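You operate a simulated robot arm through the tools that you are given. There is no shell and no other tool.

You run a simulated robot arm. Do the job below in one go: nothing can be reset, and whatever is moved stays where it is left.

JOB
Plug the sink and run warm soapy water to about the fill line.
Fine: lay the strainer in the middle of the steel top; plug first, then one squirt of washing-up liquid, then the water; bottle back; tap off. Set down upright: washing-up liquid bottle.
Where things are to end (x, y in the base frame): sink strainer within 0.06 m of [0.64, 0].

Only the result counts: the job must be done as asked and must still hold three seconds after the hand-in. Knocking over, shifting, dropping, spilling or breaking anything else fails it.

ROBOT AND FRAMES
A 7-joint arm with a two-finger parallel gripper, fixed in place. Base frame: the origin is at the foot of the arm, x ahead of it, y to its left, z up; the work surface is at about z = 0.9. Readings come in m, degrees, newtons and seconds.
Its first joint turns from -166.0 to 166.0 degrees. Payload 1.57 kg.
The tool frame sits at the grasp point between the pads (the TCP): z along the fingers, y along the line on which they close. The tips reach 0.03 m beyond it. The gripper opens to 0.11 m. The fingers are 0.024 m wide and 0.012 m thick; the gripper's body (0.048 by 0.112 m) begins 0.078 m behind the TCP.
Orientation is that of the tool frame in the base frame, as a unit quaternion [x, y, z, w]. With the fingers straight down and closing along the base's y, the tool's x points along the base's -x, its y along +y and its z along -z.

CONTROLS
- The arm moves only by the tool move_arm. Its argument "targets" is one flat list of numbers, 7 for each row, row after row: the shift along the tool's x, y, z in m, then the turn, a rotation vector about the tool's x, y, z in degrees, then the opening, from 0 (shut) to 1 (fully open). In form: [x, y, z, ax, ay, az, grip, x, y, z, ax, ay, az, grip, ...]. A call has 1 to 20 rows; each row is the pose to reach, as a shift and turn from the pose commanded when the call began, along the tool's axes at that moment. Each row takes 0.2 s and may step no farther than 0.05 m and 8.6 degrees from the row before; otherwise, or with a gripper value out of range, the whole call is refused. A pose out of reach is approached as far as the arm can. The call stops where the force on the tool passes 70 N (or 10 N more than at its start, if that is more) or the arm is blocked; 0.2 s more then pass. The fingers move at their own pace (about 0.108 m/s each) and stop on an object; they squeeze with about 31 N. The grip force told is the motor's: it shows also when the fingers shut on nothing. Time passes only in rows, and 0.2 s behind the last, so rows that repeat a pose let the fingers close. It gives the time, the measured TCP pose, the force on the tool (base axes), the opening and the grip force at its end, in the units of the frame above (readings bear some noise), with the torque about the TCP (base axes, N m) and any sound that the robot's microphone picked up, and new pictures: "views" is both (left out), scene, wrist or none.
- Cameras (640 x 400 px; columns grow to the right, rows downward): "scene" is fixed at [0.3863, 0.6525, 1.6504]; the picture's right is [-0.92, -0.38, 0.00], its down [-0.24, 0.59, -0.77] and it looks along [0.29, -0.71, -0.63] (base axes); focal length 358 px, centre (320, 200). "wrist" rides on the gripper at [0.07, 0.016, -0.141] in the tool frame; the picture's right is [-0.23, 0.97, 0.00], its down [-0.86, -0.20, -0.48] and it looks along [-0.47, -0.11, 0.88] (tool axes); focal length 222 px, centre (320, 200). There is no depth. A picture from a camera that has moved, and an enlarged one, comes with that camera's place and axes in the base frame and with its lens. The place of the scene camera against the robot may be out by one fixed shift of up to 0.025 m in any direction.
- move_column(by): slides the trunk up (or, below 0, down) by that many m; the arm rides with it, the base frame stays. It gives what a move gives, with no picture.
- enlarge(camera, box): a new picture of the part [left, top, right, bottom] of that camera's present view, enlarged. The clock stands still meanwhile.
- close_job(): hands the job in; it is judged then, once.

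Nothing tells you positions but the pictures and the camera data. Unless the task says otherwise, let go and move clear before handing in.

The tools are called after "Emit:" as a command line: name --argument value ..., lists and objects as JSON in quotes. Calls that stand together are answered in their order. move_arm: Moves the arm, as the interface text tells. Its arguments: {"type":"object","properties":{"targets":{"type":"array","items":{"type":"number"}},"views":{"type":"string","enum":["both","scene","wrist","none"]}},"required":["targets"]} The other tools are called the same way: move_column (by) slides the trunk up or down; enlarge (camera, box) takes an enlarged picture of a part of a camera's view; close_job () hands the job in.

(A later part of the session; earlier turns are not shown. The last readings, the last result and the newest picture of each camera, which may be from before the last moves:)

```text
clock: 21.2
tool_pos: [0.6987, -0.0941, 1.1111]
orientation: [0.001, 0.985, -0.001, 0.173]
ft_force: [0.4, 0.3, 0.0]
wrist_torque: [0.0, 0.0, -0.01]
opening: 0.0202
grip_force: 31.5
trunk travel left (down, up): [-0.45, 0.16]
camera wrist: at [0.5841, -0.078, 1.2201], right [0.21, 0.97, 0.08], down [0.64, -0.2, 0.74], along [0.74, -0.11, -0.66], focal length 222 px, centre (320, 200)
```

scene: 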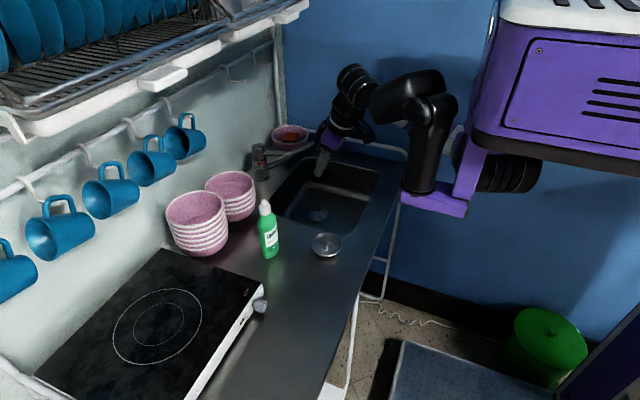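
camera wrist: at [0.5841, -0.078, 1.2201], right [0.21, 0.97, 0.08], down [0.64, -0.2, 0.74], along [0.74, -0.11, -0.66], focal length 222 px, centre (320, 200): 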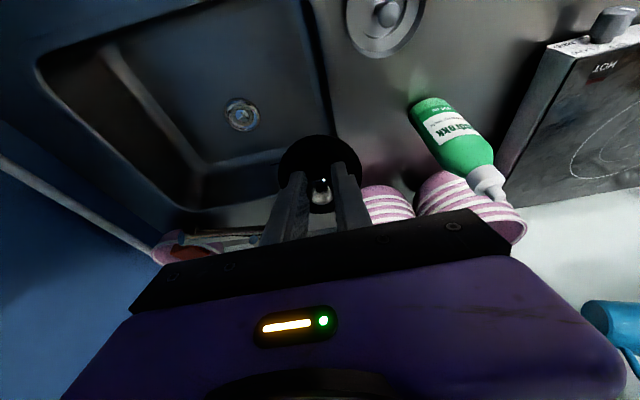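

Emit:
enlarge --camera "wrist" --box '[140, 150, 300, 260]'

Emit:
enlarge --camera "scene" --box '[240, 100, 400, 220]'

```text
3.64 times, centred on (220, 205) of wrist
camera zoom: at [0.5841, -0.078, 1.2201], right [0.21, 0.97, 0.08], down [0.64, -0.2, 0.74], along [0.74, -0.11, -0.66], focal length 808 px, centre (684, 182)
```

zoom: 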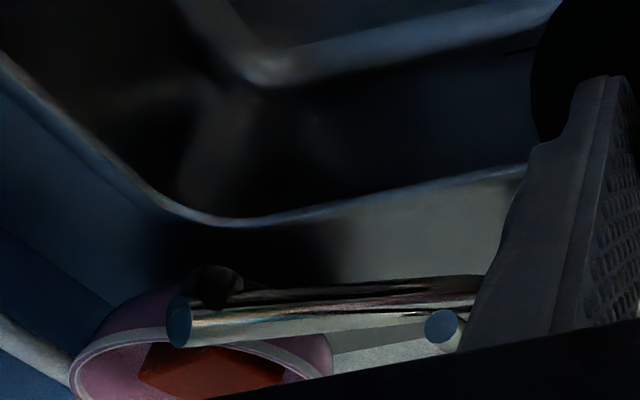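

```text
3.33 times, centred on (320, 160) of scene
camera zoom: at [0.3863, 0.6525, 1.6504], right [-0.92, -0.38, 0.0], down [-0.24, 0.59, -0.77], along [0.29, -0.71, -0.63], focal length 1194 px, centre (320, 333)
```

zoom: 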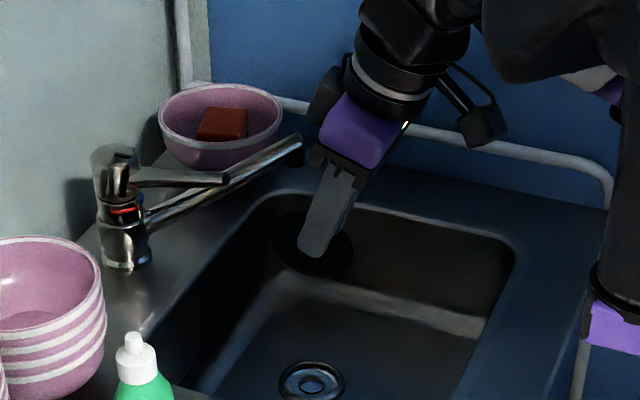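

The lever tip is at about (0.862, -0.232, 1.023), pointing back towards the robot, and the spout tip is at (0.83, -0.335, 1.01). I'll check how the plug sits in the grip before placing it.

Emit:
enlarge --camera "wrist" --box '[260, 110, 380, 230]'

Emit:
enlarge --camera "scene" --box '[290, 130, 350, 180]'

```text
3.33 times, centred on (320, 170) of wrist
camera zoom: at [0.5841, -0.078, 1.2201], right [0.21, 0.97, 0.08], down [0.64, -0.2, 0.74], along [0.74, -0.11, -0.66], focal length 740 px, centre (320, 300)
```

zoom: 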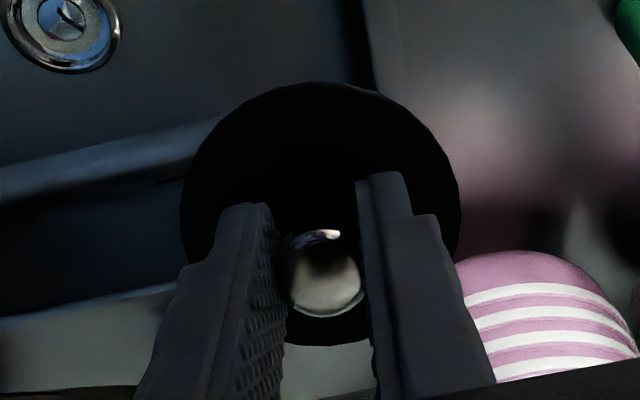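

```text
8.00 times, centred on (320, 155) of scene
camera zoom: at [0.3863, 0.6525, 1.6504], right [-0.92, -0.38, 0.0], down [-0.24, 0.59, -0.77], along [0.29, -0.71, -0.63], focal length 2864 px, centre (320, 560)
```

zoom: 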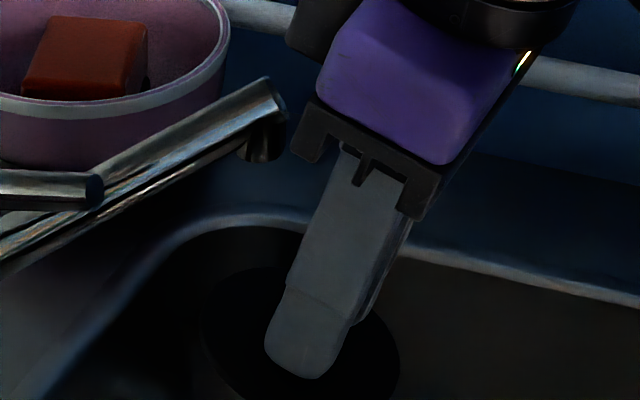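

The plug is centred in the grip. I'll level the tool and move over the drain at about (0.779, -0.2495).

Emit:
move_arm --targets '[-0.0073, -0.0311, 0.0157, 0, 4, 0, 0, -0.0147, -0.0622, 0.0313, 0, 8, 0, 0, -0.022, -0.0932, 0.047, 0, 12, 0, 0, -0.0294, -0.1243, 0.0626, 0, 16, 0, 0, -0.0367, -0.1554, 0.0783, 0, 20, 0, 0, -0.0367, -0.1554, 0.0783, 0, 20, 0, 0]' --views "both"

```text
clock: 22.6
tool_pos: [0.7596, -0.2504, 1.0507]
orientation: [0.0, 1.0, -0.001, 0.0]
ft_force: [-0.1, -0.2, -0.4]
wrist_torque: [0.02, 0.01, -0.02]
opening: 0.0204
grip_force: 31.3
trunk travel left (down, up): [-0.45, 0.16]
camera wrist: at [0.6892, -0.2343, 1.1923], right [0.23, 0.97, 0.0], down [0.86, -0.2, 0.48], along [0.47, -0.11, -0.88], focal length 222 px, centre (320, 200)
```

scene: 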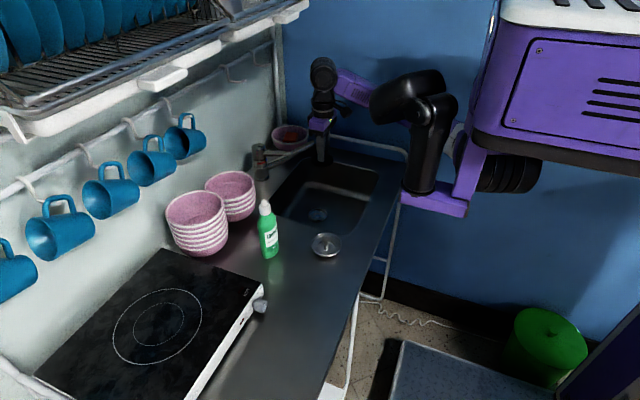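
wrist: 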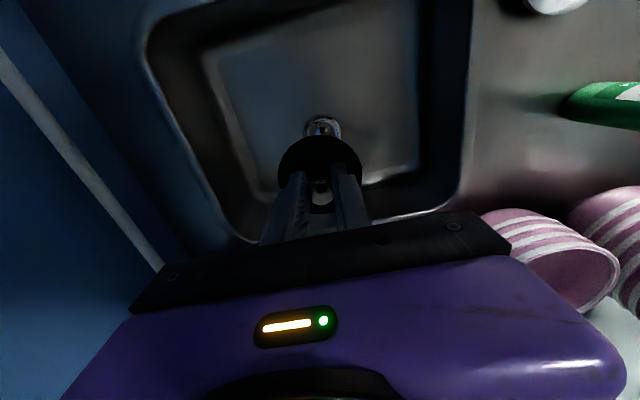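

Emit:
move_arm --targets '[-0.005, 0.0, 0.035, 0, 0, 0, 0, -0.01, 0.0, 0.075, 0, 0, 0, 0, -0.0194, 0.001, 0.115, 0, 0, 0, 0, -0.0194, 0.001, 0.15, 0, 0, 0, 0, -0.0194, 0.001, 0.15, 0, 0, 0, 0]' --views "both"

Emit:
enlarge --camera "scene" --box '[240, 110, 400, 230]'

Emit:
enlarge --camera "wrist" --box '[240, 80, 400, 220]'

```text
clock: 23.8
tool_pos: [0.7777, -0.2506, 0.9004]
orientation: [0.0, 1.0, -0.001, 0.0]
ft_force: [-0.1, 0.2, -0.2]
wrist_torque: [-0.01, -0.01, -0.04]
opening: 0.02
grip_force: 31.4
trunk travel left (down, up): [-0.45, 0.16]
camera wrist: at [0.7067, -0.235, 1.0411], right [0.23, 0.97, 0.0], down [0.86, -0.2, 0.48], along [0.47, -0.11, -0.88], focal length 222 px, centre (320, 200)
```

scene: 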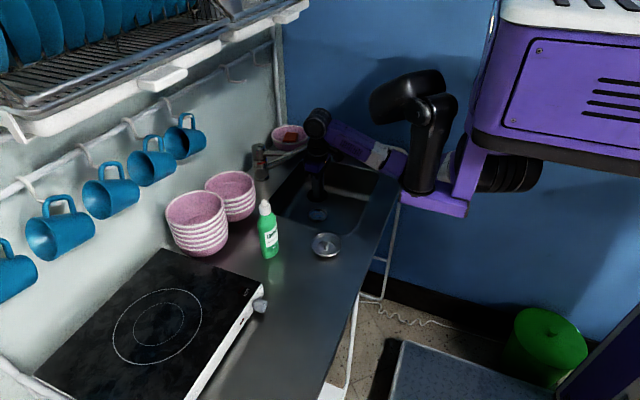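
wrist: 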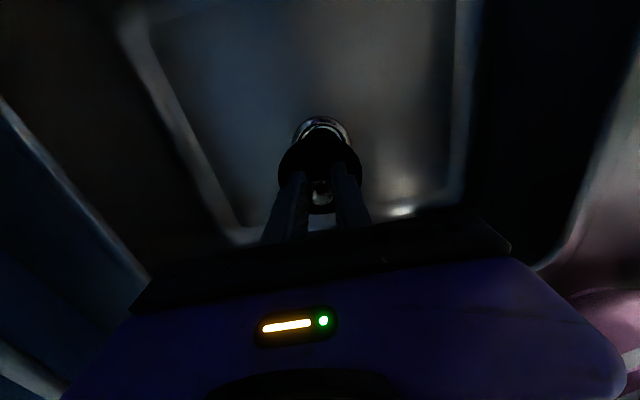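

```text
3.33 times, centred on (320, 170) of scene
camera zoom: at [0.3863, 0.6525, 1.6504], right [-0.92, -0.38, 0.0], down [-0.24, 0.59, -0.77], along [0.29, -0.71, -0.63], focal length 1194 px, centre (320, 300)
```

zoom: 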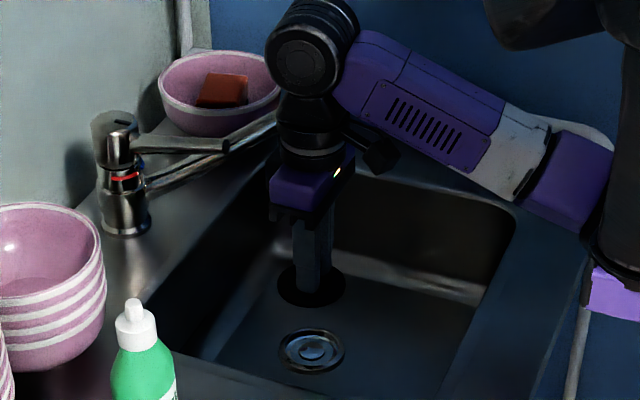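

```text
2.86 times, centred on (320, 150) of wrist
camera zoom: at [0.7067, -0.235, 1.0411], right [0.23, 0.97, 0.0], down [0.86, -0.2, 0.48], along [0.47, -0.11, -0.88], focal length 635 px, centre (320, 343)
```

zoom: 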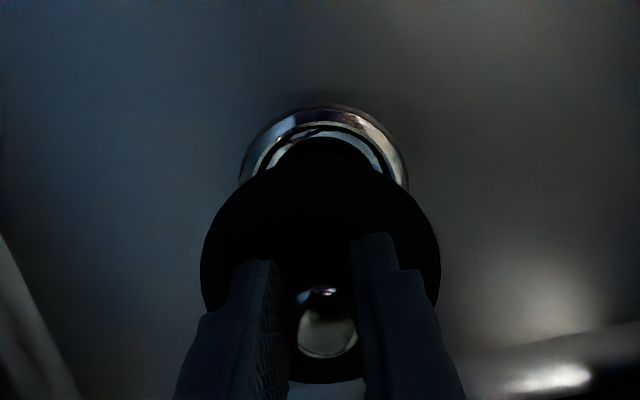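

The drain ring lines up under the plug to within about 1.5 mm, and the hand clears the tap. I'll nudge y and lower to just above the seat.

Emit:
move_arm --targets '[-0.0003, 0.0014, 0.03, 0, 0, 0, 0, -0.0003, 0.0014, 0.06, 0, 0, 0, 0, -0.0003, 0.0014, 0.072, 0, 0, 0, 0, -0.0003, 0.0014, 0.072, 0, 0, 0, 0]' --views "both"

Emit:
enlarge --camera "scene" --box '[260, 120, 380, 230]'

Emit:
enlarge --camera "wrist" --box '[240, 80, 400, 220]'

```text
clock: 24.8
tool_pos: [0.7779, -0.2478, 0.8269]
orientation: [0.0, 1.0, -0.002, -0.001]
ft_force: [1.0, 0.7, -1.0]
wrist_torque: [0.01, -0.01, -0.02]
opening: 0.0205
grip_force: 30.8
trunk travel left (down, up): [-0.45, 0.16]
camera wrist: at [0.7071, -0.232, 0.9682], right [0.23, 0.97, 0.0], down [0.86, -0.2, 0.48], along [0.47, -0.11, -0.88], focal length 222 px, centre (320, 200)
```

scene: 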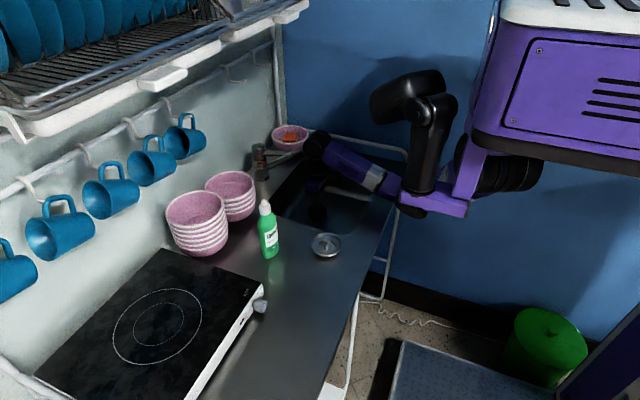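
wrist: 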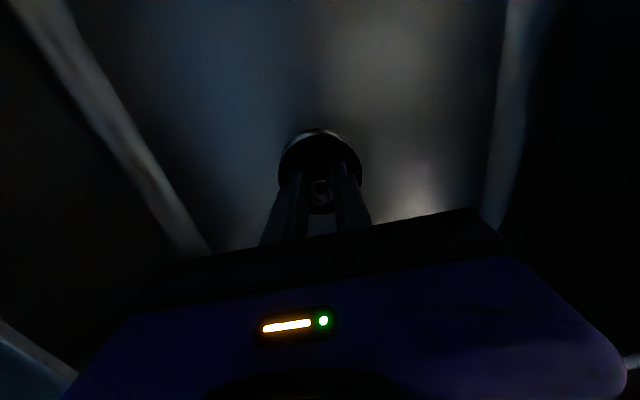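

```text
3.64 times, centred on (320, 175) of scene
camera zoom: at [0.3863, 0.6525, 1.6504], right [-0.92, -0.38, 0.0], down [-0.24, 0.59, -0.77], along [0.29, -0.71, -0.63], focal length 1302 px, centre (320, 291)
```

zoom: 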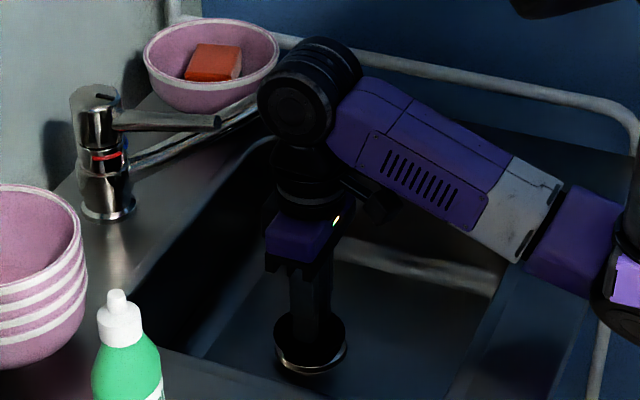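

```text
2.86 times, centred on (320, 150) of wrist
camera zoom: at [0.7071, -0.232, 0.9682], right [0.23, 0.97, 0.0], down [0.86, -0.2, 0.48], along [0.47, -0.11, -0.88], focal length 635 px, centre (320, 343)
```

zoom: 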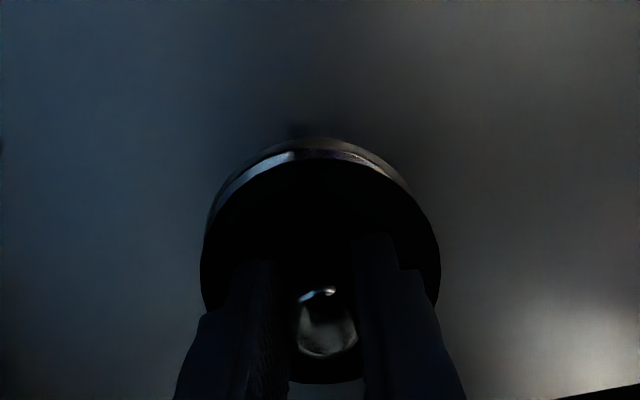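

Emit:
move_arm --targets '[-0.001, -0.001, 0.004, 0, 0, 0, 0, -0.001, -0.001, 0.008, 0, 0, 0, 0, -0.001, -0.001, 0.008, 0, 0, 0, 0]' --views "none"

Emit:
move_arm --targets '[0, 0, 0.003, 0, 0, 0, 0, 0, 0, 0.003, 0, 0, 0, 0]' --views "none"

Emit:
move_arm --targets '[0, 0, 0.003, 0, 0, 0, 0, 0, 0, 0.003, 0, 0, 0, 0]' --views "wrist"

Emit:
enlarge --camera "wrist" --box '[240, 80, 400, 220]'

```text
clock: 25.6
tool_pos: [0.7796, -0.2476, 0.8202]
orientation: [0.0, 1.0, 0.0, 0.0]
ft_force: [-0.4, -0.5, 0.1]
wrist_torque: [0.04, 0.03, 0.02]
opening: 0.0203
grip_force: 31.1
trunk travel left (down, up): [-0.45, 0.16]
```

```text
clock: 26.2
tool_pos: [0.7794, -0.2484, 0.8167]
orientation: [0.001, 1.0, -0.001, 0.0]
ft_force: [-4.7, -0.1, 5.0]
wrist_torque: [0.02, 0.07, 0.03]
opening: 0.0204
grip_force: 31.1
trunk travel left (down, up): [-0.45, 0.16]
```

```text
clock: 26.8
tool_pos: [0.7807, -0.2483, 0.8165]
orientation: [0.0, 1.0, 0.0, 0.0]
ft_force: [-12.3, -2.0, 16.2]
wrist_torque: [0.25, 0.21, 0.05]
opening: 0.0203
grip_force: 30.2
trunk travel left (down, up): [-0.45, 0.16]
camera wrist: at [0.7091, -0.2327, 0.9565], right [0.23, 0.97, 0.0], down [0.86, -0.2, 0.48], along [0.47, -0.11, -0.88], focal length 222 px, centre (320, 200)
```

wrist: 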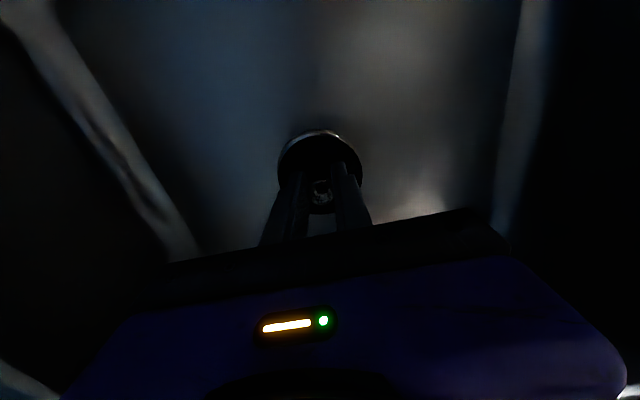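

```text
2.86 times, centred on (320, 150) of wrist
camera zoom: at [0.7091, -0.2327, 0.9565], right [0.23, 0.97, 0.0], down [0.86, -0.2, 0.48], along [0.47, -0.11, -0.88], focal length 635 px, centre (320, 343)
```

zoom: 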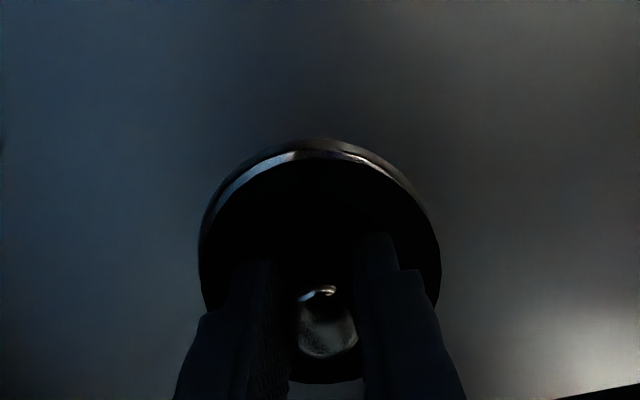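

The contact force pushes the plug towards -x, and the ring shows as a crescent on the near side, so I'm about 3 mm too far in +x. I'll lift slightly, shift, and lower again.

Emit:
move_arm --targets '[0.001, 0, -0.004, 0, 0, 0, 0, 0.003, -0.0005, -0.004, 0, 0, 0, 0, 0.003, -0.0005, -0.001, 0, 0, 0, 0, 0.003, -0.0005, 0.001, 0, 0, 0, 0, 0.003, -0.0005, 0.001, 0, 0, 0, 0]' --views "none"

Emit:
enlarge --camera "wrist" --box '[240, 80, 400, 220]'

```text
clock: 28.0
tool_pos: [0.778, -0.2479, 0.8158]
orientation: [-0.001, 1.0, -0.001, 0.001]
ft_force: [-2.4, 1.9, 13.2]
wrist_torque: [0.39, 0.01, 0.05]
opening: 0.02
grip_force: 30.5
trunk travel left (down, up): [-0.45, 0.16]
```

```text
2.86 times, centred on (320, 150) of wrist
camera zoom: at [0.7069, -0.2321, 0.9561], right [0.23, 0.97, 0.0], down [0.85, -0.2, 0.48], along [0.47, -0.11, -0.88], focal length 635 px, centre (320, 343)
```

zoom: 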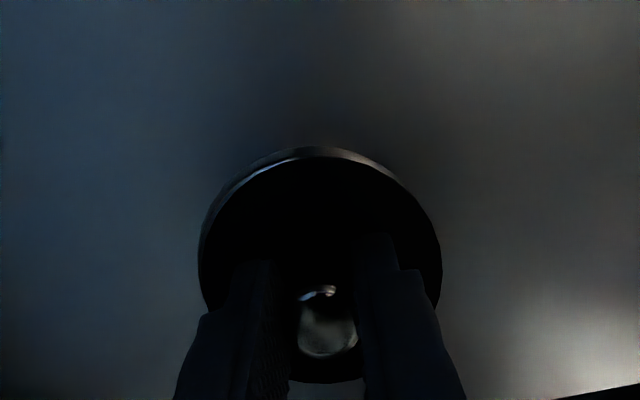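

Emit:
move_arm --targets '[0.0003, 0, -0.004, 0, 0, 0, 0, 0.0005, -0.002, -0.004, 0, 0, 0, 0, 0.0005, -0.002, 0.0, 0, 0, 0, 0, 0.0005, -0.002, 0.002, 0, 0, 0, 0, 0.0005, -0.002, 0.002, 0, 0, 0, 0]' --views "none"

Emit:
enlarge --camera "wrist" --box '[240, 80, 400, 220]'

```text
clock: 29.2
tool_pos: [0.7777, -0.2514, 0.8145]
orientation: [0.0, 1.0, -0.002, 0.001]
ft_force: [-6.5, 4.0, 37.1]
wrist_torque: [0.23, 0.16, 0.05]
opening: 0.0201
grip_force: 30.8
trunk travel left (down, up): [-0.45, 0.16]
```

```text
2.86 times, centred on (320, 150) of wrist
camera zoom: at [0.7061, -0.2346, 0.9555], right [0.23, 0.97, 0.0], down [0.85, -0.2, 0.48], along [0.47, -0.11, -0.88], focal length 635 px, centre (320, 343)
```

zoom: 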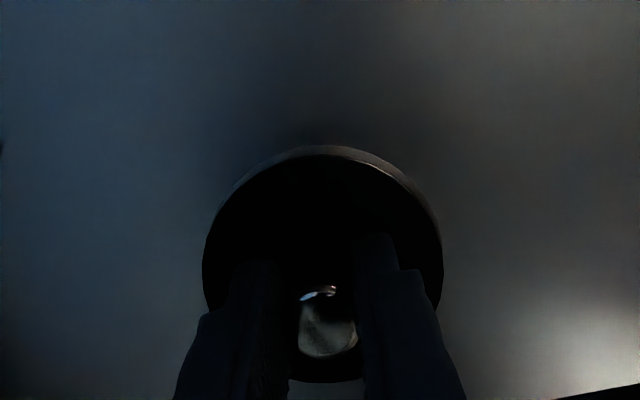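

The plug is now concentric with the drain, and the load is vertical and centred (37 N), so it's seated. I'll ease off, release and rise.

Emit:
move_arm --targets '[0, 0, -0.002, 0, 0, 0, 0, 0, 0, -0.002, 0, 0, 0, 0.2, 0, 0, -0.002, 0, 0, 0, 0.4, 0, 0, -0.002, 0, 0, 0, 0.4]' --views "none"

Emit:
move_arm --targets '[0, 0, -0.02, 0, 0, 0, 0.4, 0, 0, -0.06, 0, 0, 0, 0.4, 0, 0, -0.1, 0, 0, 0, 0.4, 0.01, 0, -0.14, 0, 0, 0, 0.4, 0.03, 0, -0.18, 0, 0, 0, 0.4, 0.05, 0, -0.22, 0, 0, 0, 0.4, 0.07, 0, -0.26, 0, 0, 0, 0.4, 0.07, 0, -0.26, 0, 0, 0, 0.4]' --views "both"

Emit:
enlarge --camera "wrist" --box '[180, 20, 460, 220]'

Emit:
enlarge --camera "scene" --box '[270, 160, 390, 240]'

```text
clock: 30.2
tool_pos: [0.7769, -0.2499, 0.813]
orientation: [0.0, 1.0, 0.0, -0.001]
ft_force: [0.8, 0.5, 9.7]
wrist_torque: [-0.01, -0.1, -0.06]
opening: 0.0364
grip_force: 0.1
trunk travel left (down, up): [-0.45, 0.16]
```

```text
clock: 32.0
tool_pos: [0.7088, -0.2496, 1.0724]
orientation: [-0.001, 1.0, -0.001, -0.001]
ft_force: [-0.2, -0.2, 0.1]
wrist_torque: [-0.01, 0.02, 0.0]
opening: 0.0438
grip_force: 0.1
trunk travel left (down, up): [-0.45, 0.16]
camera wrist: at [0.6388, -0.2339, 1.2146], right [0.23, 0.97, 0.0], down [0.86, -0.2, 0.48], along [0.47, -0.11, -0.88], focal length 222 px, centre (320, 200)
```

scene: 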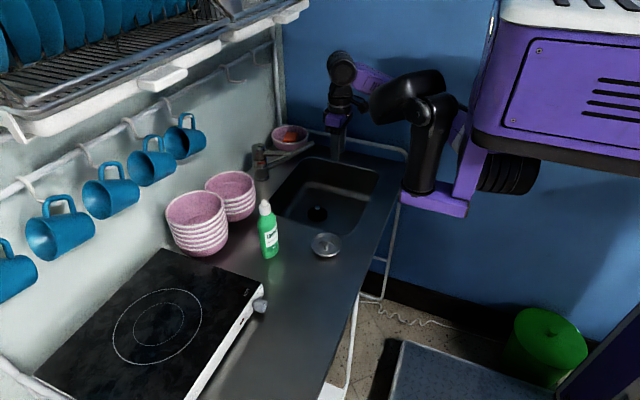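
wrist: 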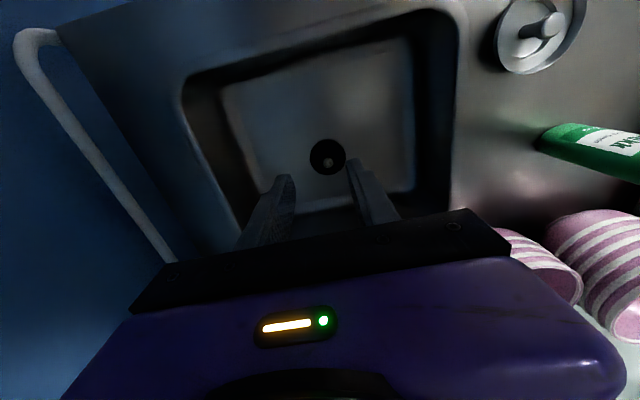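

```text
2.00 times, centred on (320, 120) of wrist
camera zoom: at [0.6388, -0.2339, 1.2146], right [0.23, 0.97, 0.0], down [0.86, -0.2, 0.48], along [0.47, -0.11, -0.88], focal length 444 px, centre (320, 360)
```

zoom: 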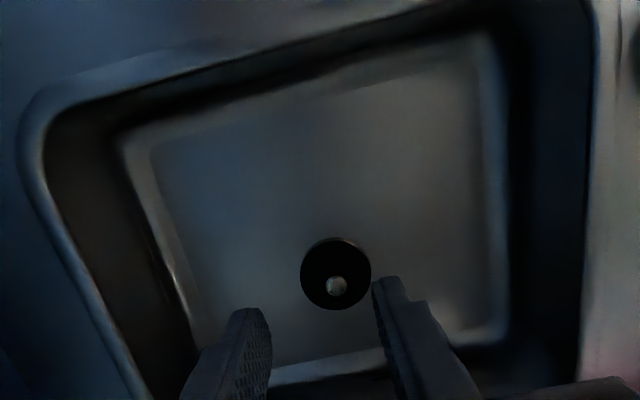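

```text
5.00 times, centred on (330, 200) of scene
camera zoom: at [0.3863, 0.6525, 1.6504], right [-0.92, -0.38, 0.0], down [-0.24, 0.59, -0.77], along [0.29, -0.71, -0.63], focal length 1790 px, centre (270, 200)
```

zoom: 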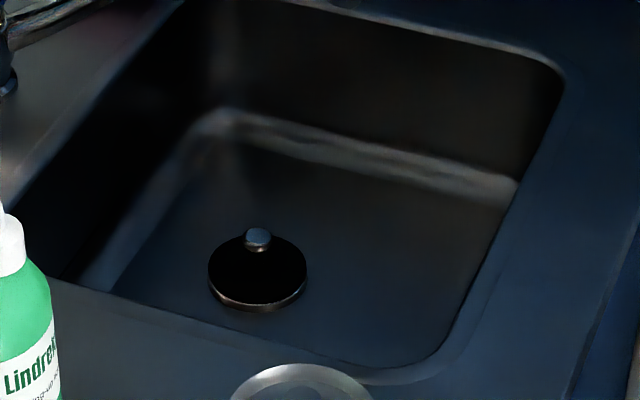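

The plug sits centred on the drain. For the bottle I plan a near-horizontal side grasp so I can invert it by rolling the wrist over the sink. First I'll test in free air over the sink how far the tool can pitch forward.

Emit:
move_arm --targets '[-0.005, 0.01, -0.01, 0, -8, 0, 1, -0.01, 0.02, -0.02, 0, -16, 0, 1, -0.015, 0.03, -0.03, 0, -24, 0, 1, -0.02, 0.04, -0.04, 0, -32, 0, 1, -0.025, 0.05, -0.05, 0, -40, 0, 1, -0.03, 0.05, -0.06, 0, -48, 0, 1, -0.035, 0.05, -0.07, 0, -56, 0, 1, -0.035, 0.05, -0.08, 0, -64, 0, 1, -0.035, 0.05, -0.08, 0, -64, 0, 1]' --views "both"

```text
clock: 34.0
tool_pos: [0.7405, -0.1999, 1.154]
orientation: [-0.001, 0.848, -0.001, 0.53]
ft_force: [-0.4, -1.0, 0.6]
wrist_torque: [-0.03, -0.01, 0.02]
opening: 0.1099
grip_force: 0.1
trunk travel left (down, up): [-0.45, 0.16]
camera wrist: at [0.5823, -0.1852, 1.1522], right [0.1, 0.97, 0.2], down [-0.06, -0.2, 0.98], along [0.99, -0.11, 0.04], focal length 222 px, centre (320, 200)
```

scene: 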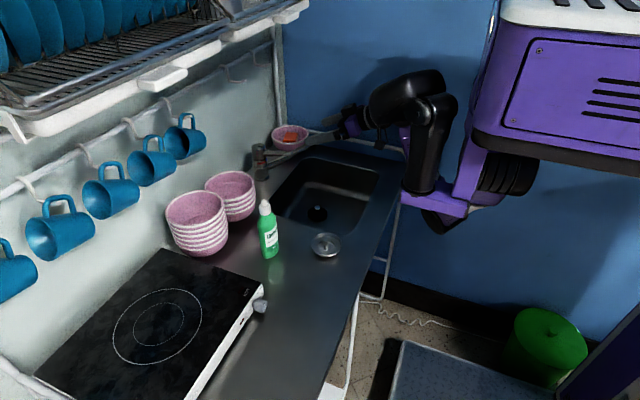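
wrist: 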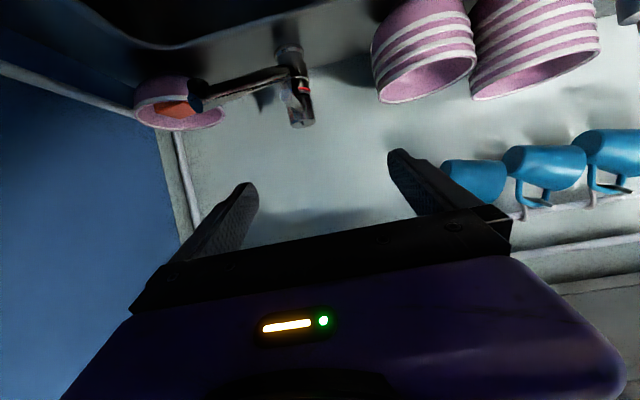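

Emit:
enlarge --camera "wrist" --box '[180, 20, 340, 140]'

Emit:
enlarge --camera "wrist" --box '[270, 30, 330, 140]'

Emit:
enlarge --camera "scene" --box '[230, 180, 310, 270]'

```text
3.33 times, centred on (260, 80) of wrist
camera zoom: at [0.5823, -0.1852, 1.1522], right [0.1, 0.97, 0.2], down [-0.06, -0.2, 0.98], along [0.99, -0.11, 0.04], focal length 740 px, centre (520, 600)
```

zoom: 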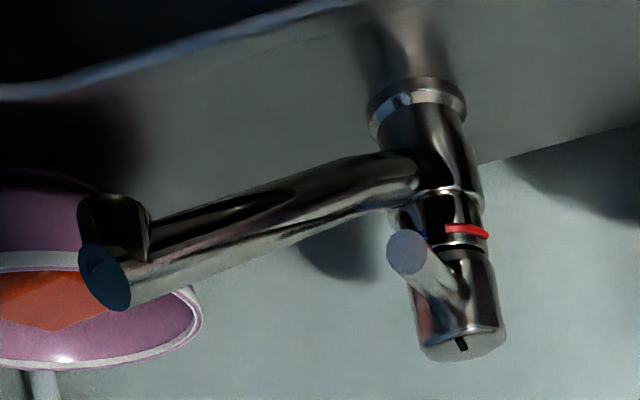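

```text
3.64 times, centred on (300, 85) of wrist
camera zoom: at [0.5823, -0.1852, 1.1522], right [0.1, 0.97, 0.2], down [-0.06, -0.2, 0.98], along [0.99, -0.11, 0.04], focal length 808 px, centre (393, 618)
```

zoom: 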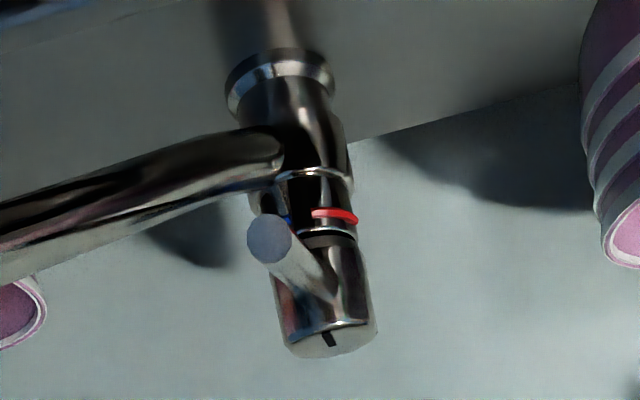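

```text
4.44 times, centred on (270, 225) of scene
camera zoom: at [0.3863, 0.6525, 1.6504], right [-0.92, -0.38, 0.0], down [-0.24, 0.59, -0.77], along [0.29, -0.71, -0.63], focal length 1591 px, centre (542, 89)
```

zoom: 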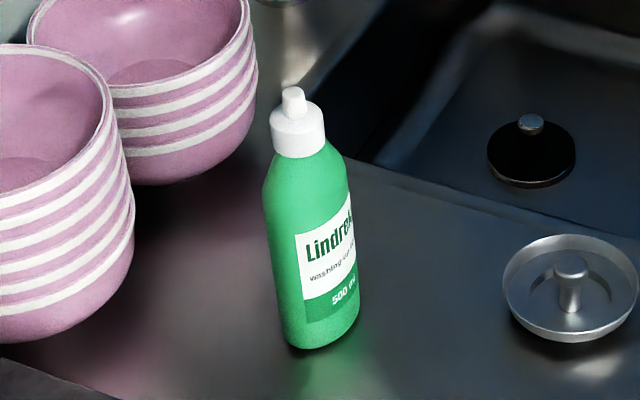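

The tool can pitch to 64° here. The tap is a lever mixer with its lever roughly centred between blue (-y) and red (+y). Before starting I want to find the sink's fill line, so I'll tilt back to look into the basin.

Emit:
move_arm --targets '[0, 0, 0, 0, 8, 0, 1, 0, 0, 0, 0, 16, 0, 1, 0, 0, 0, 0, 24, 0, 1, 0, 0, 0, 0, 30, 0, 1, 0, 0, 0, 0, 30, 0, 1]' --views "both"

Emit:
enlarge --camera "wrist" --box '[140, 0, 460, 200]'

Emit:
enlarge --camera "scene" --box '[280, 150, 390, 220]'

```text
clock: 35.2
tool_pos: [0.7422, -0.2015, 1.1536]
orientation: [0.0, 0.956, 0.0, 0.292]
ft_force: [-0.3, 0.6, 0.2]
wrist_torque: [0.01, -0.03, -0.02]
opening: 0.11
grip_force: 0.1
trunk travel left (down, up): [-0.45, 0.16]
camera wrist: at [0.6038, -0.1848, 1.232], right [0.19, 0.97, 0.13], down [0.44, -0.2, 0.87], along [0.88, -0.11, -0.47], focal length 222 px, centre (320, 200)
```

scene: 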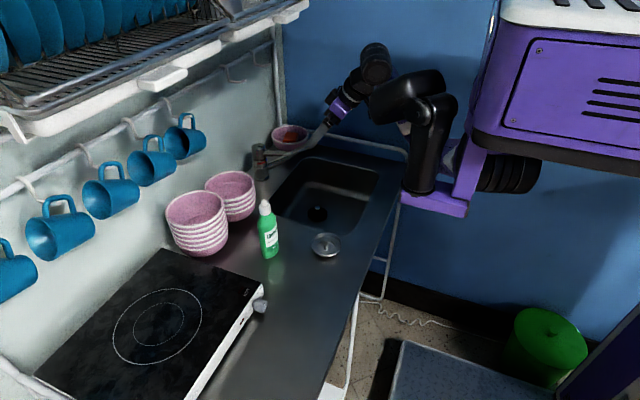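
wrist: 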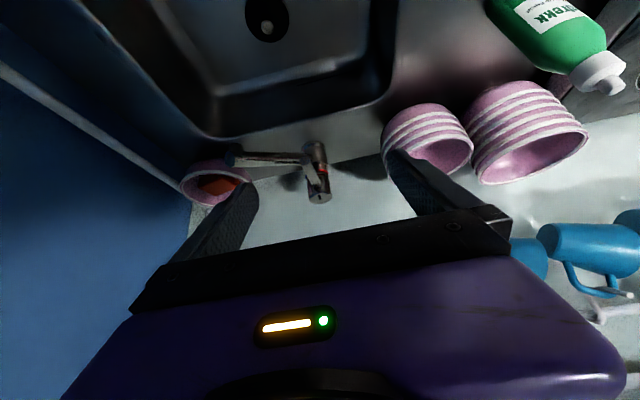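

```text
2.00 times, centred on (300, 100) of wrist
camera zoom: at [0.6038, -0.1848, 1.232], right [0.19, 0.97, 0.13], down [0.44, -0.2, 0.87], along [0.88, -0.11, -0.47], focal length 444 px, centre (360, 400)
```

zoom: 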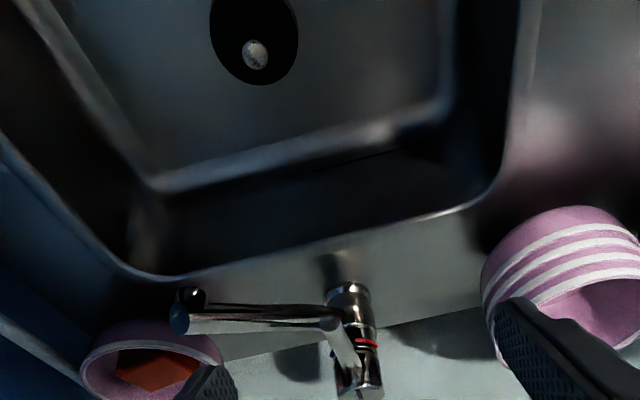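

```text
5.71 times, centred on (335, 185) of scene
camera zoom: at [0.3863, 0.6525, 1.6504], right [-0.92, -0.38, 0.0], down [-0.24, 0.59, -0.77], along [0.29, -0.71, -0.63], focal length 2046 px, centre (234, 286)
```

zoom: 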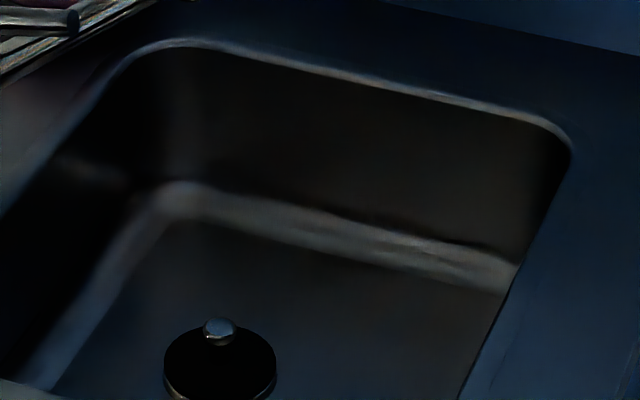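

Emit:
enlarge --camera "wrist" --box '[240, 50, 380, 120]'

Emit:
enlarge --camera "wrist" --box '[180, 120, 360, 210]'

Emit:
enlarge --camera "wrist" --box '[470, 0, 640, 110]'

```text
4.57 times, centred on (310, 85) of wrist
camera zoom: at [0.6038, -0.1848, 1.232], right [0.19, 0.97, 0.13], down [0.44, -0.2, 0.87], along [0.88, -0.11, -0.47], focal length 1015 px, centre (366, 726)
```

zoom: 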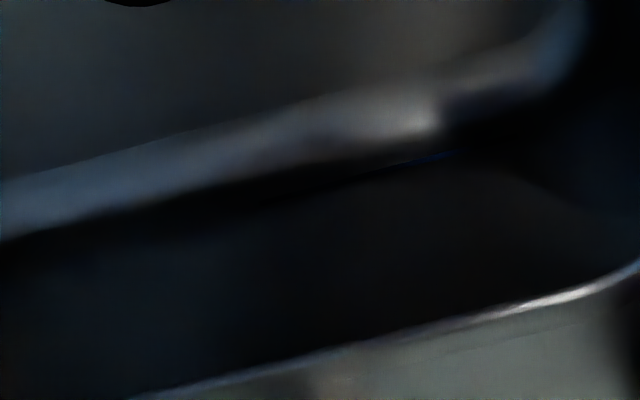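

```text
3.56 times, centred on (270, 165) of wrist
camera zoom: at [0.6038, -0.1848, 1.232], right [0.19, 0.97, 0.13], down [0.44, -0.2, 0.87], along [0.88, -0.11, -0.47], focal length 790 px, centre (498, 324)
```

zoom: 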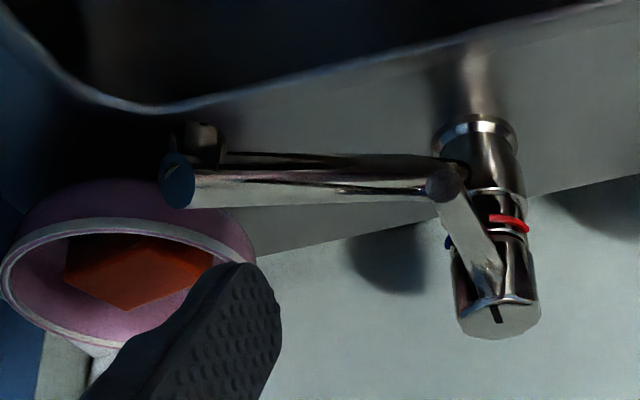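

```text
3.64 times, centred on (555, 55) of wrist
camera zoom: at [0.6038, -0.1848, 1.232], right [0.19, 0.97, 0.13], down [0.44, -0.2, 0.87], along [0.88, -0.11, -0.47], focal length 808 px, centre (-534, 727)
```

zoom: 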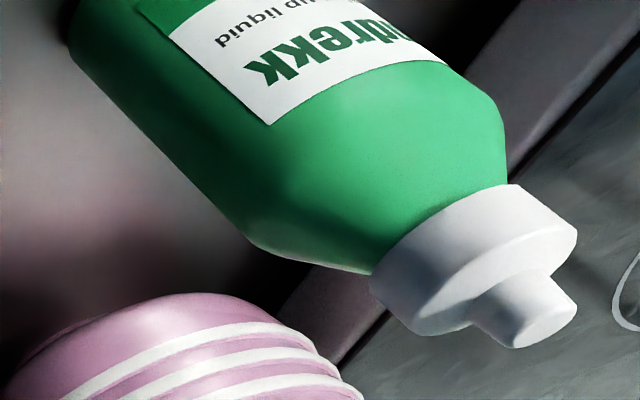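

There seems to be a thin mark on the sink's back wall, at roughly z = 0.815. I'll lower the camera into the basin region to see whether it's the fill line.

Emit:
move_arm --targets '[0.0214, -0.0017, 0.0418, 0, 0, 0, 1, 0.0428, -0.0034, 0.0835, 0, 0, 0, 1, 0.0643, -0.0051, 0.1253, 0, 0, 0, 1, 0.0857, -0.0068, 0.167, 0, 0, 0, 1, 0.1071, -0.0085, 0.2088, 0, 0, 0, 1, 0.1071, -0.0085, 0.2088, 0, 0, 0, 1]' --views "wrist"

Emit:
enlarge --camera "wrist" --box '[180, 80, 460, 240]'

Emit:
enlarge --camera "wrist" --box '[250, 120, 410, 220]'

```text
clock: 36.6
tool_pos: [0.7677, -0.2109, 0.9204]
orientation: [-0.001, 0.956, -0.001, 0.293]
ft_force: [0.0, 0.0, 0.0]
wrist_torque: [0.01, -0.01, 0.0]
opening: 0.1103
grip_force: 0.1
trunk travel left (down, up): [-0.45, 0.16]
camera wrist: at [0.6315, -0.1946, 0.9993], right [0.19, 0.97, 0.13], down [0.44, -0.2, 0.88], along [0.88, -0.11, -0.47], focal length 222 px, centre (320, 200)
```

wrist: 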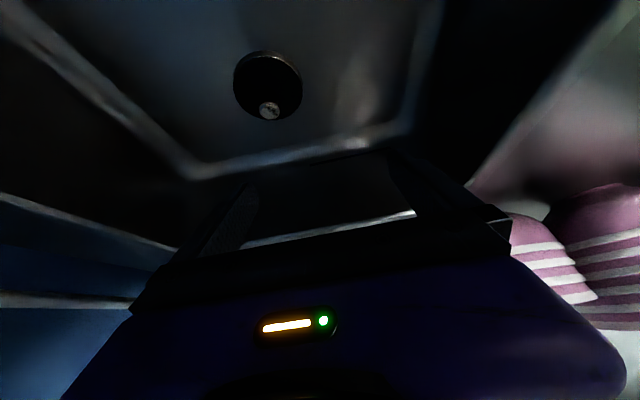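

```text
2.29 times, centred on (320, 160) of wrist
camera zoom: at [0.6315, -0.1946, 0.9993], right [0.19, 0.97, 0.13], down [0.44, -0.2, 0.88], along [0.88, -0.11, -0.47], focal length 508 px, centre (320, 291)
```

zoom: 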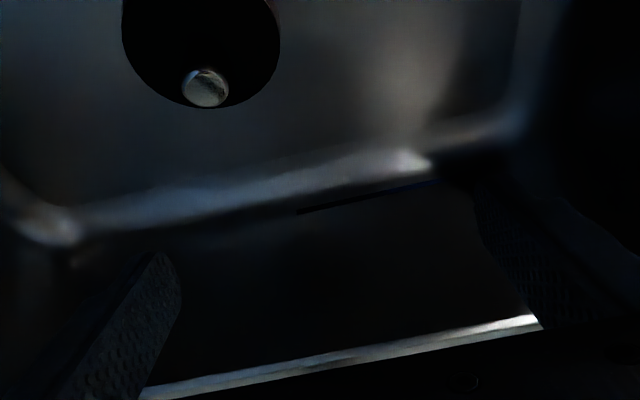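

```text
4.00 times, centred on (330, 170) of wrist
camera zoom: at [0.6315, -0.1946, 0.9993], right [0.19, 0.97, 0.13], down [0.44, -0.2, 0.88], along [0.88, -0.11, -0.47], focal length 888 px, centre (280, 320)
```

zoom: 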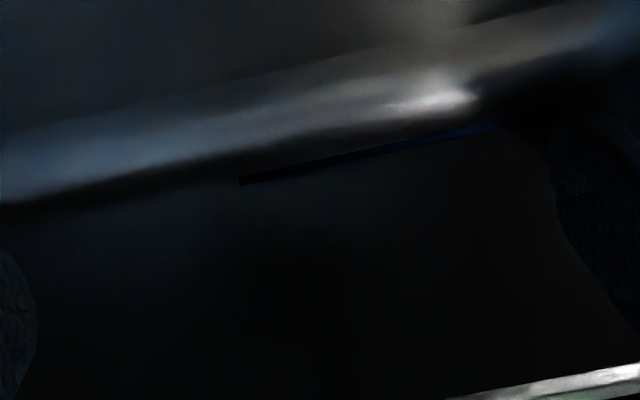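

The dark line on the back wall is clear, at about z = 0.80, which is level with the top of the plug's knob. Next is the bottle, with its axis at about (0.78, 0.075) and its top at 1.083. I'll rise, pitch to 64° and move above it.

Emit:
move_arm --targets '[-0.0241, 0, -0.032, 0, -5, 0, 1, -0.0481, 0, -0.064, 0, -10, 0, 1, -0.0722, 0, -0.096, 0, -15, 0, 1, -0.0963, 0, -0.128, 0, -20, 0, 1, -0.1203, 0, -0.16, 0, -25, 0, 1, -0.1444, 0, -0.192, 0, -30, 0, 1, -0.1444, 0.0, -0.192, 0, -30, 0, 1, -0.1444, 0.045, -0.192, 0, -30, 0, 1, -0.1444, 0.09, -0.192, 0, -30, 0, 1, -0.1444, 0.135, -0.192, 0, -30, 0, 1, -0.1444, 0.18, -0.192, 0, -30, 0, 1, -0.1444, 0.225, -0.192, 0, -30, 0, 1, -0.1444, 0.26, -0.192, 0, -30, 0, 1, -0.1444, 0.286, -0.192, 0, -30, 0, 1, -0.1444, 0.286, -0.192, 0, -30, 0, 1]' --views "both"

```text
clock: 39.8
tool_pos: [0.7937, 0.0813, 1.1643]
orientation: [0.002, 0.847, 0.0, 0.532]
ft_force: [-2.1, 1.2, 0.3]
wrist_torque: [-0.04, -0.06, -0.1]
opening: 0.11
grip_force: 0.1
out of reach, approached as far as the arm can: row 10, 11, 12, 13, 14, 15
trunk travel left (down, up): [-0.45, 0.16]
camera wrist: at [0.6342, 0.0972, 1.1634], right [0.1, 0.97, 0.21], down [-0.06, -0.2, 0.98], along [0.99, -0.11, 0.04], focal length 222 px, centre (320, 200)
```

scene: 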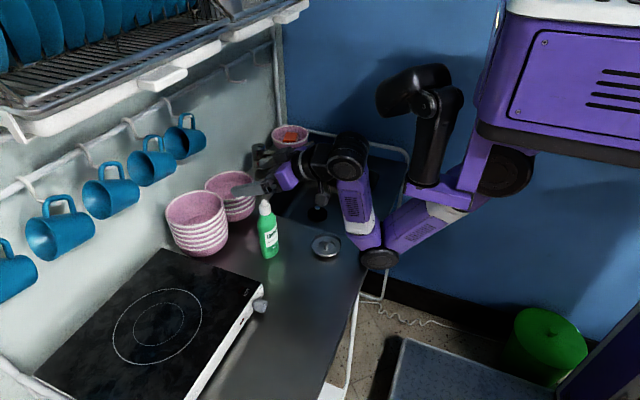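
wrist: 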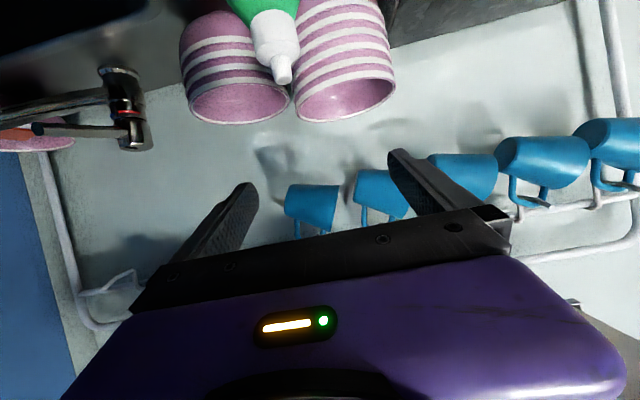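

With the trunk at this height the arm folds and the elbow drops close to the counter edge. I'll back off to a smaller tilt away from the bottle and raise the trunk, so the forearm comes in from above.

Emit:
move_arm --targets '[0.003, -0.015, -0.008, 0, 5, 0, 1, 0.006, -0.03, -0.015, 0, 10, 0, 1, 0.01, -0.045, -0.023, 0, 15, 0, 1, 0.014, -0.06, -0.03, 0, 20, 0, 1, 0.018, -0.075, -0.038, 0, 25, 0, 1, 0.0219, -0.09, -0.045, 0, 30, 0, 1, 0.0219, -0.09, -0.045, 0, 30, 0, 1]' --views "scene"

```text
clock: 41.4
tool_pos: [0.794, 0.0709, 1.1634]
orientation: [0.001, 0.863, -0.001, 0.505]
ft_force: [0.0, 0.9, 0.1]
wrist_torque: [0.01, -0.01, -0.01]
opening: 0.1098
grip_force: 0.1
out of reach, approached as far as the arm can: row 1, 2, 3, 4, 5, 6, 7
trunk travel left (down, up): [-0.45, 0.16]
```

scene: 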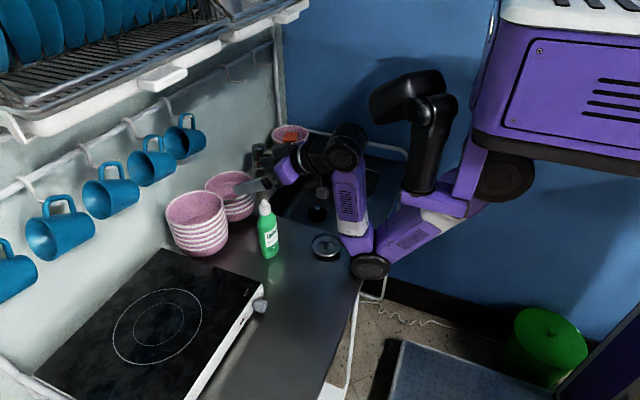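

The arm hardly moved because it's at its fold limit, with the elbow low near the counter edge. Raising the trunk lifts everything straight up, so I'll do that in part first.

Emit:
move_column --by 0.08

Emit:
enlarge --camera "scene" --box '[200, 50, 540, 290]'

```text
clock: 42.6
tool_pos: [0.7941, 0.0706, 1.2437]
orientation: [0.0, 0.864, -0.001, 0.504]
ft_force: [-0.3, 0.2, 0.2]
wrist_torque: [0.0, 0.0, -0.01]
opening: 0.1102
grip_force: 0.1
trunk travel left (down, up): [-0.53, 0.08]
```

```text
1.67 times, centred on (370, 170) of scene
camera zoom: at [0.3863, 0.6525, 1.6504], right [-0.92, -0.38, 0.0], down [-0.24, 0.59, -0.77], along [0.29, -0.71, -0.63], focal length 597 px, centre (237, 250)
```

zoom: 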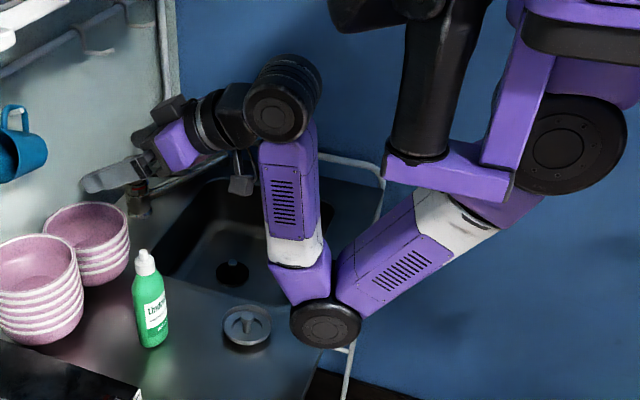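

Emit:
move_arm --targets '[0, 0, 0, 0, 0, 0, 1]' --views "none"

```text
clock: 43.0
tool_pos: [0.7947, 0.0703, 1.2445]
orientation: [0.0, 0.864, -0.001, 0.504]
ft_force: [0.7, -0.4, 0.7]
wrist_torque: [0.05, 0.04, 0.02]
opening: 0.1102
grip_force: 0.1
trunk travel left (down, up): [-0.53, 0.08]
```

Emit:
move_arm --targets '[0.012, -0.0225, 0.006, 0, 4, 0, 1, 0.03, -0.045, 0.016, 0, 8, 0, 1, 0.05, -0.0675, 0.028, 0, 12, 0, 1, 0.07, -0.09, 0.04, 0, 16, 0, 1, 0.07, -0.09, 0.04, 0, 16, 0, 1]' --views "scene"

```text
clock: 44.2
tool_pos: [0.7953, -0.0174, 1.1621]
orientation: [0.0, 0.926, -0.001, 0.378]
ft_force: [0.4, -0.1, 0.1]
wrist_torque: [0.03, 0.03, 0.01]
opening: 0.1102
grip_force: 0.1
trunk travel left (down, up): [-0.53, 0.08]
```

scene: 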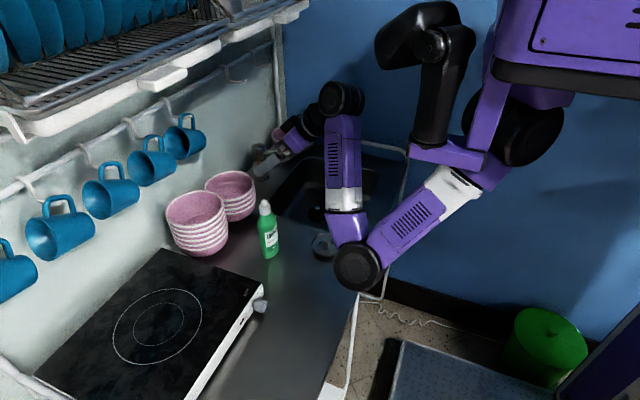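

Emit:
move_column --by 0.08

Emit:
move_arm --targets '[0, 0, 0.02, 0, 0, 0, 1, 0.02, 0, 0.03, 0, 0, 0, 1, 0.05, 0, 0.04, 0, 0, 0, 1, 0.07, 0, 0.05, 0, 0, 0, 1]' --views "both"

```text
clock: 45.3
tool_pos: [0.7962, -0.0182, 1.2423]
orientation: [0.001, 0.925, -0.001, 0.379]
ft_force: [-0.2, -0.9, 0.2]
wrist_torque: [-0.01, 0.02, 0.01]
opening: 0.1102
grip_force: 0.0
trunk travel left (down, up): [-0.61, 0.0]
```

```text
clock: 46.3
tool_pos: [0.7812, -0.0148, 1.1555]
orientation: [0.001, 0.925, -0.001, 0.379]
ft_force: [0.5, 1.3, 0.3]
wrist_torque: [-0.01, 0.01, 0.01]
opening: 0.1097
grip_force: 0.1
trunk travel left (down, up): [-0.61, 0.0]
camera wrist: at [0.6312, 0.001, 1.2078], right [0.16, 0.97, 0.16], down [0.27, -0.2, 0.94], along [0.95, -0.11, -0.3], focal length 222 px, centre (320, 200)
```

scene: 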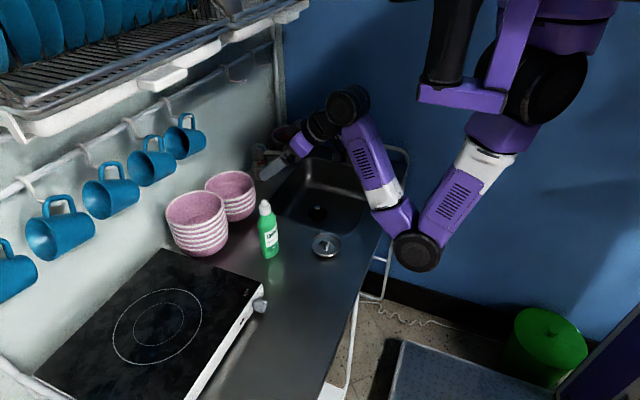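
wrist: 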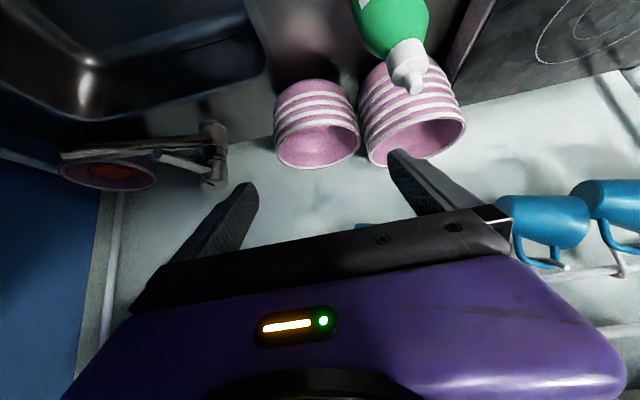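

The elbow is clear now. I'll pitch to about 65° and move above the bottle again.

Emit:
move_arm --targets '[-0.001, 0.022, -0.003, 0, -5, 0, 1, -0.002, 0.045, -0.006, 0, -10, 0, 1, -0.003, 0.067, -0.008, 0, -15, 0, 1, -0.0035, 0.09, -0.01, 0, -20, 0, 1, -0.0035, 0.09, -0.01, 0, -20, 0, 1]' --views "both"

```text
clock: 47.5
tool_pos: [0.7746, 0.0721, 1.1673]
orientation: [0.001, 0.845, -0.001, 0.534]
ft_force: [0.3, -0.2, -1.0]
wrist_torque: [-0.01, -0.02, 0.0]
opening: 0.1102
grip_force: 0.2
trunk travel left (down, up): [-0.61, 0.0]
camera wrist: at [0.6166, 0.0885, 1.1651], right [0.1, 0.97, 0.2], down [-0.07, -0.2, 0.98], along [0.99, -0.11, 0.04], focal length 222 px, centre (320, 200)
```

scene: 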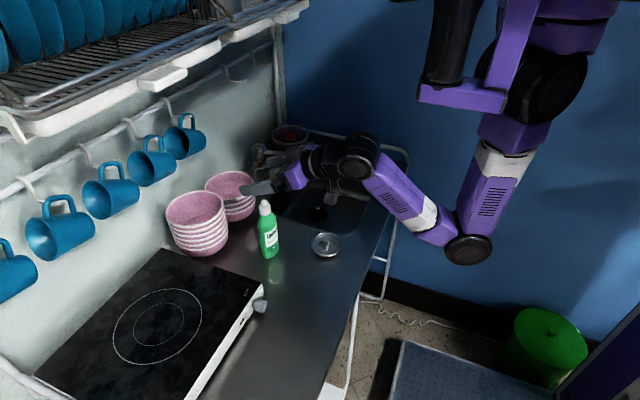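
wrist: 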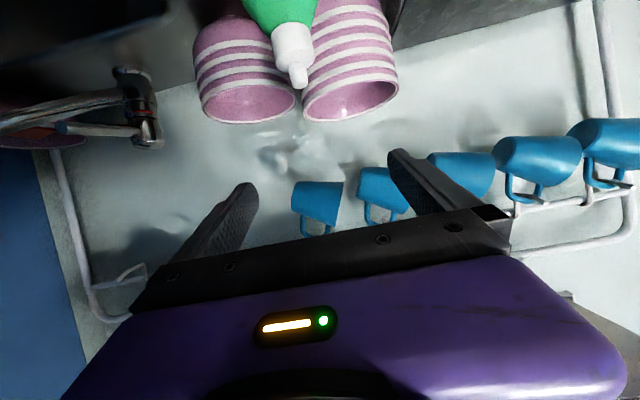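

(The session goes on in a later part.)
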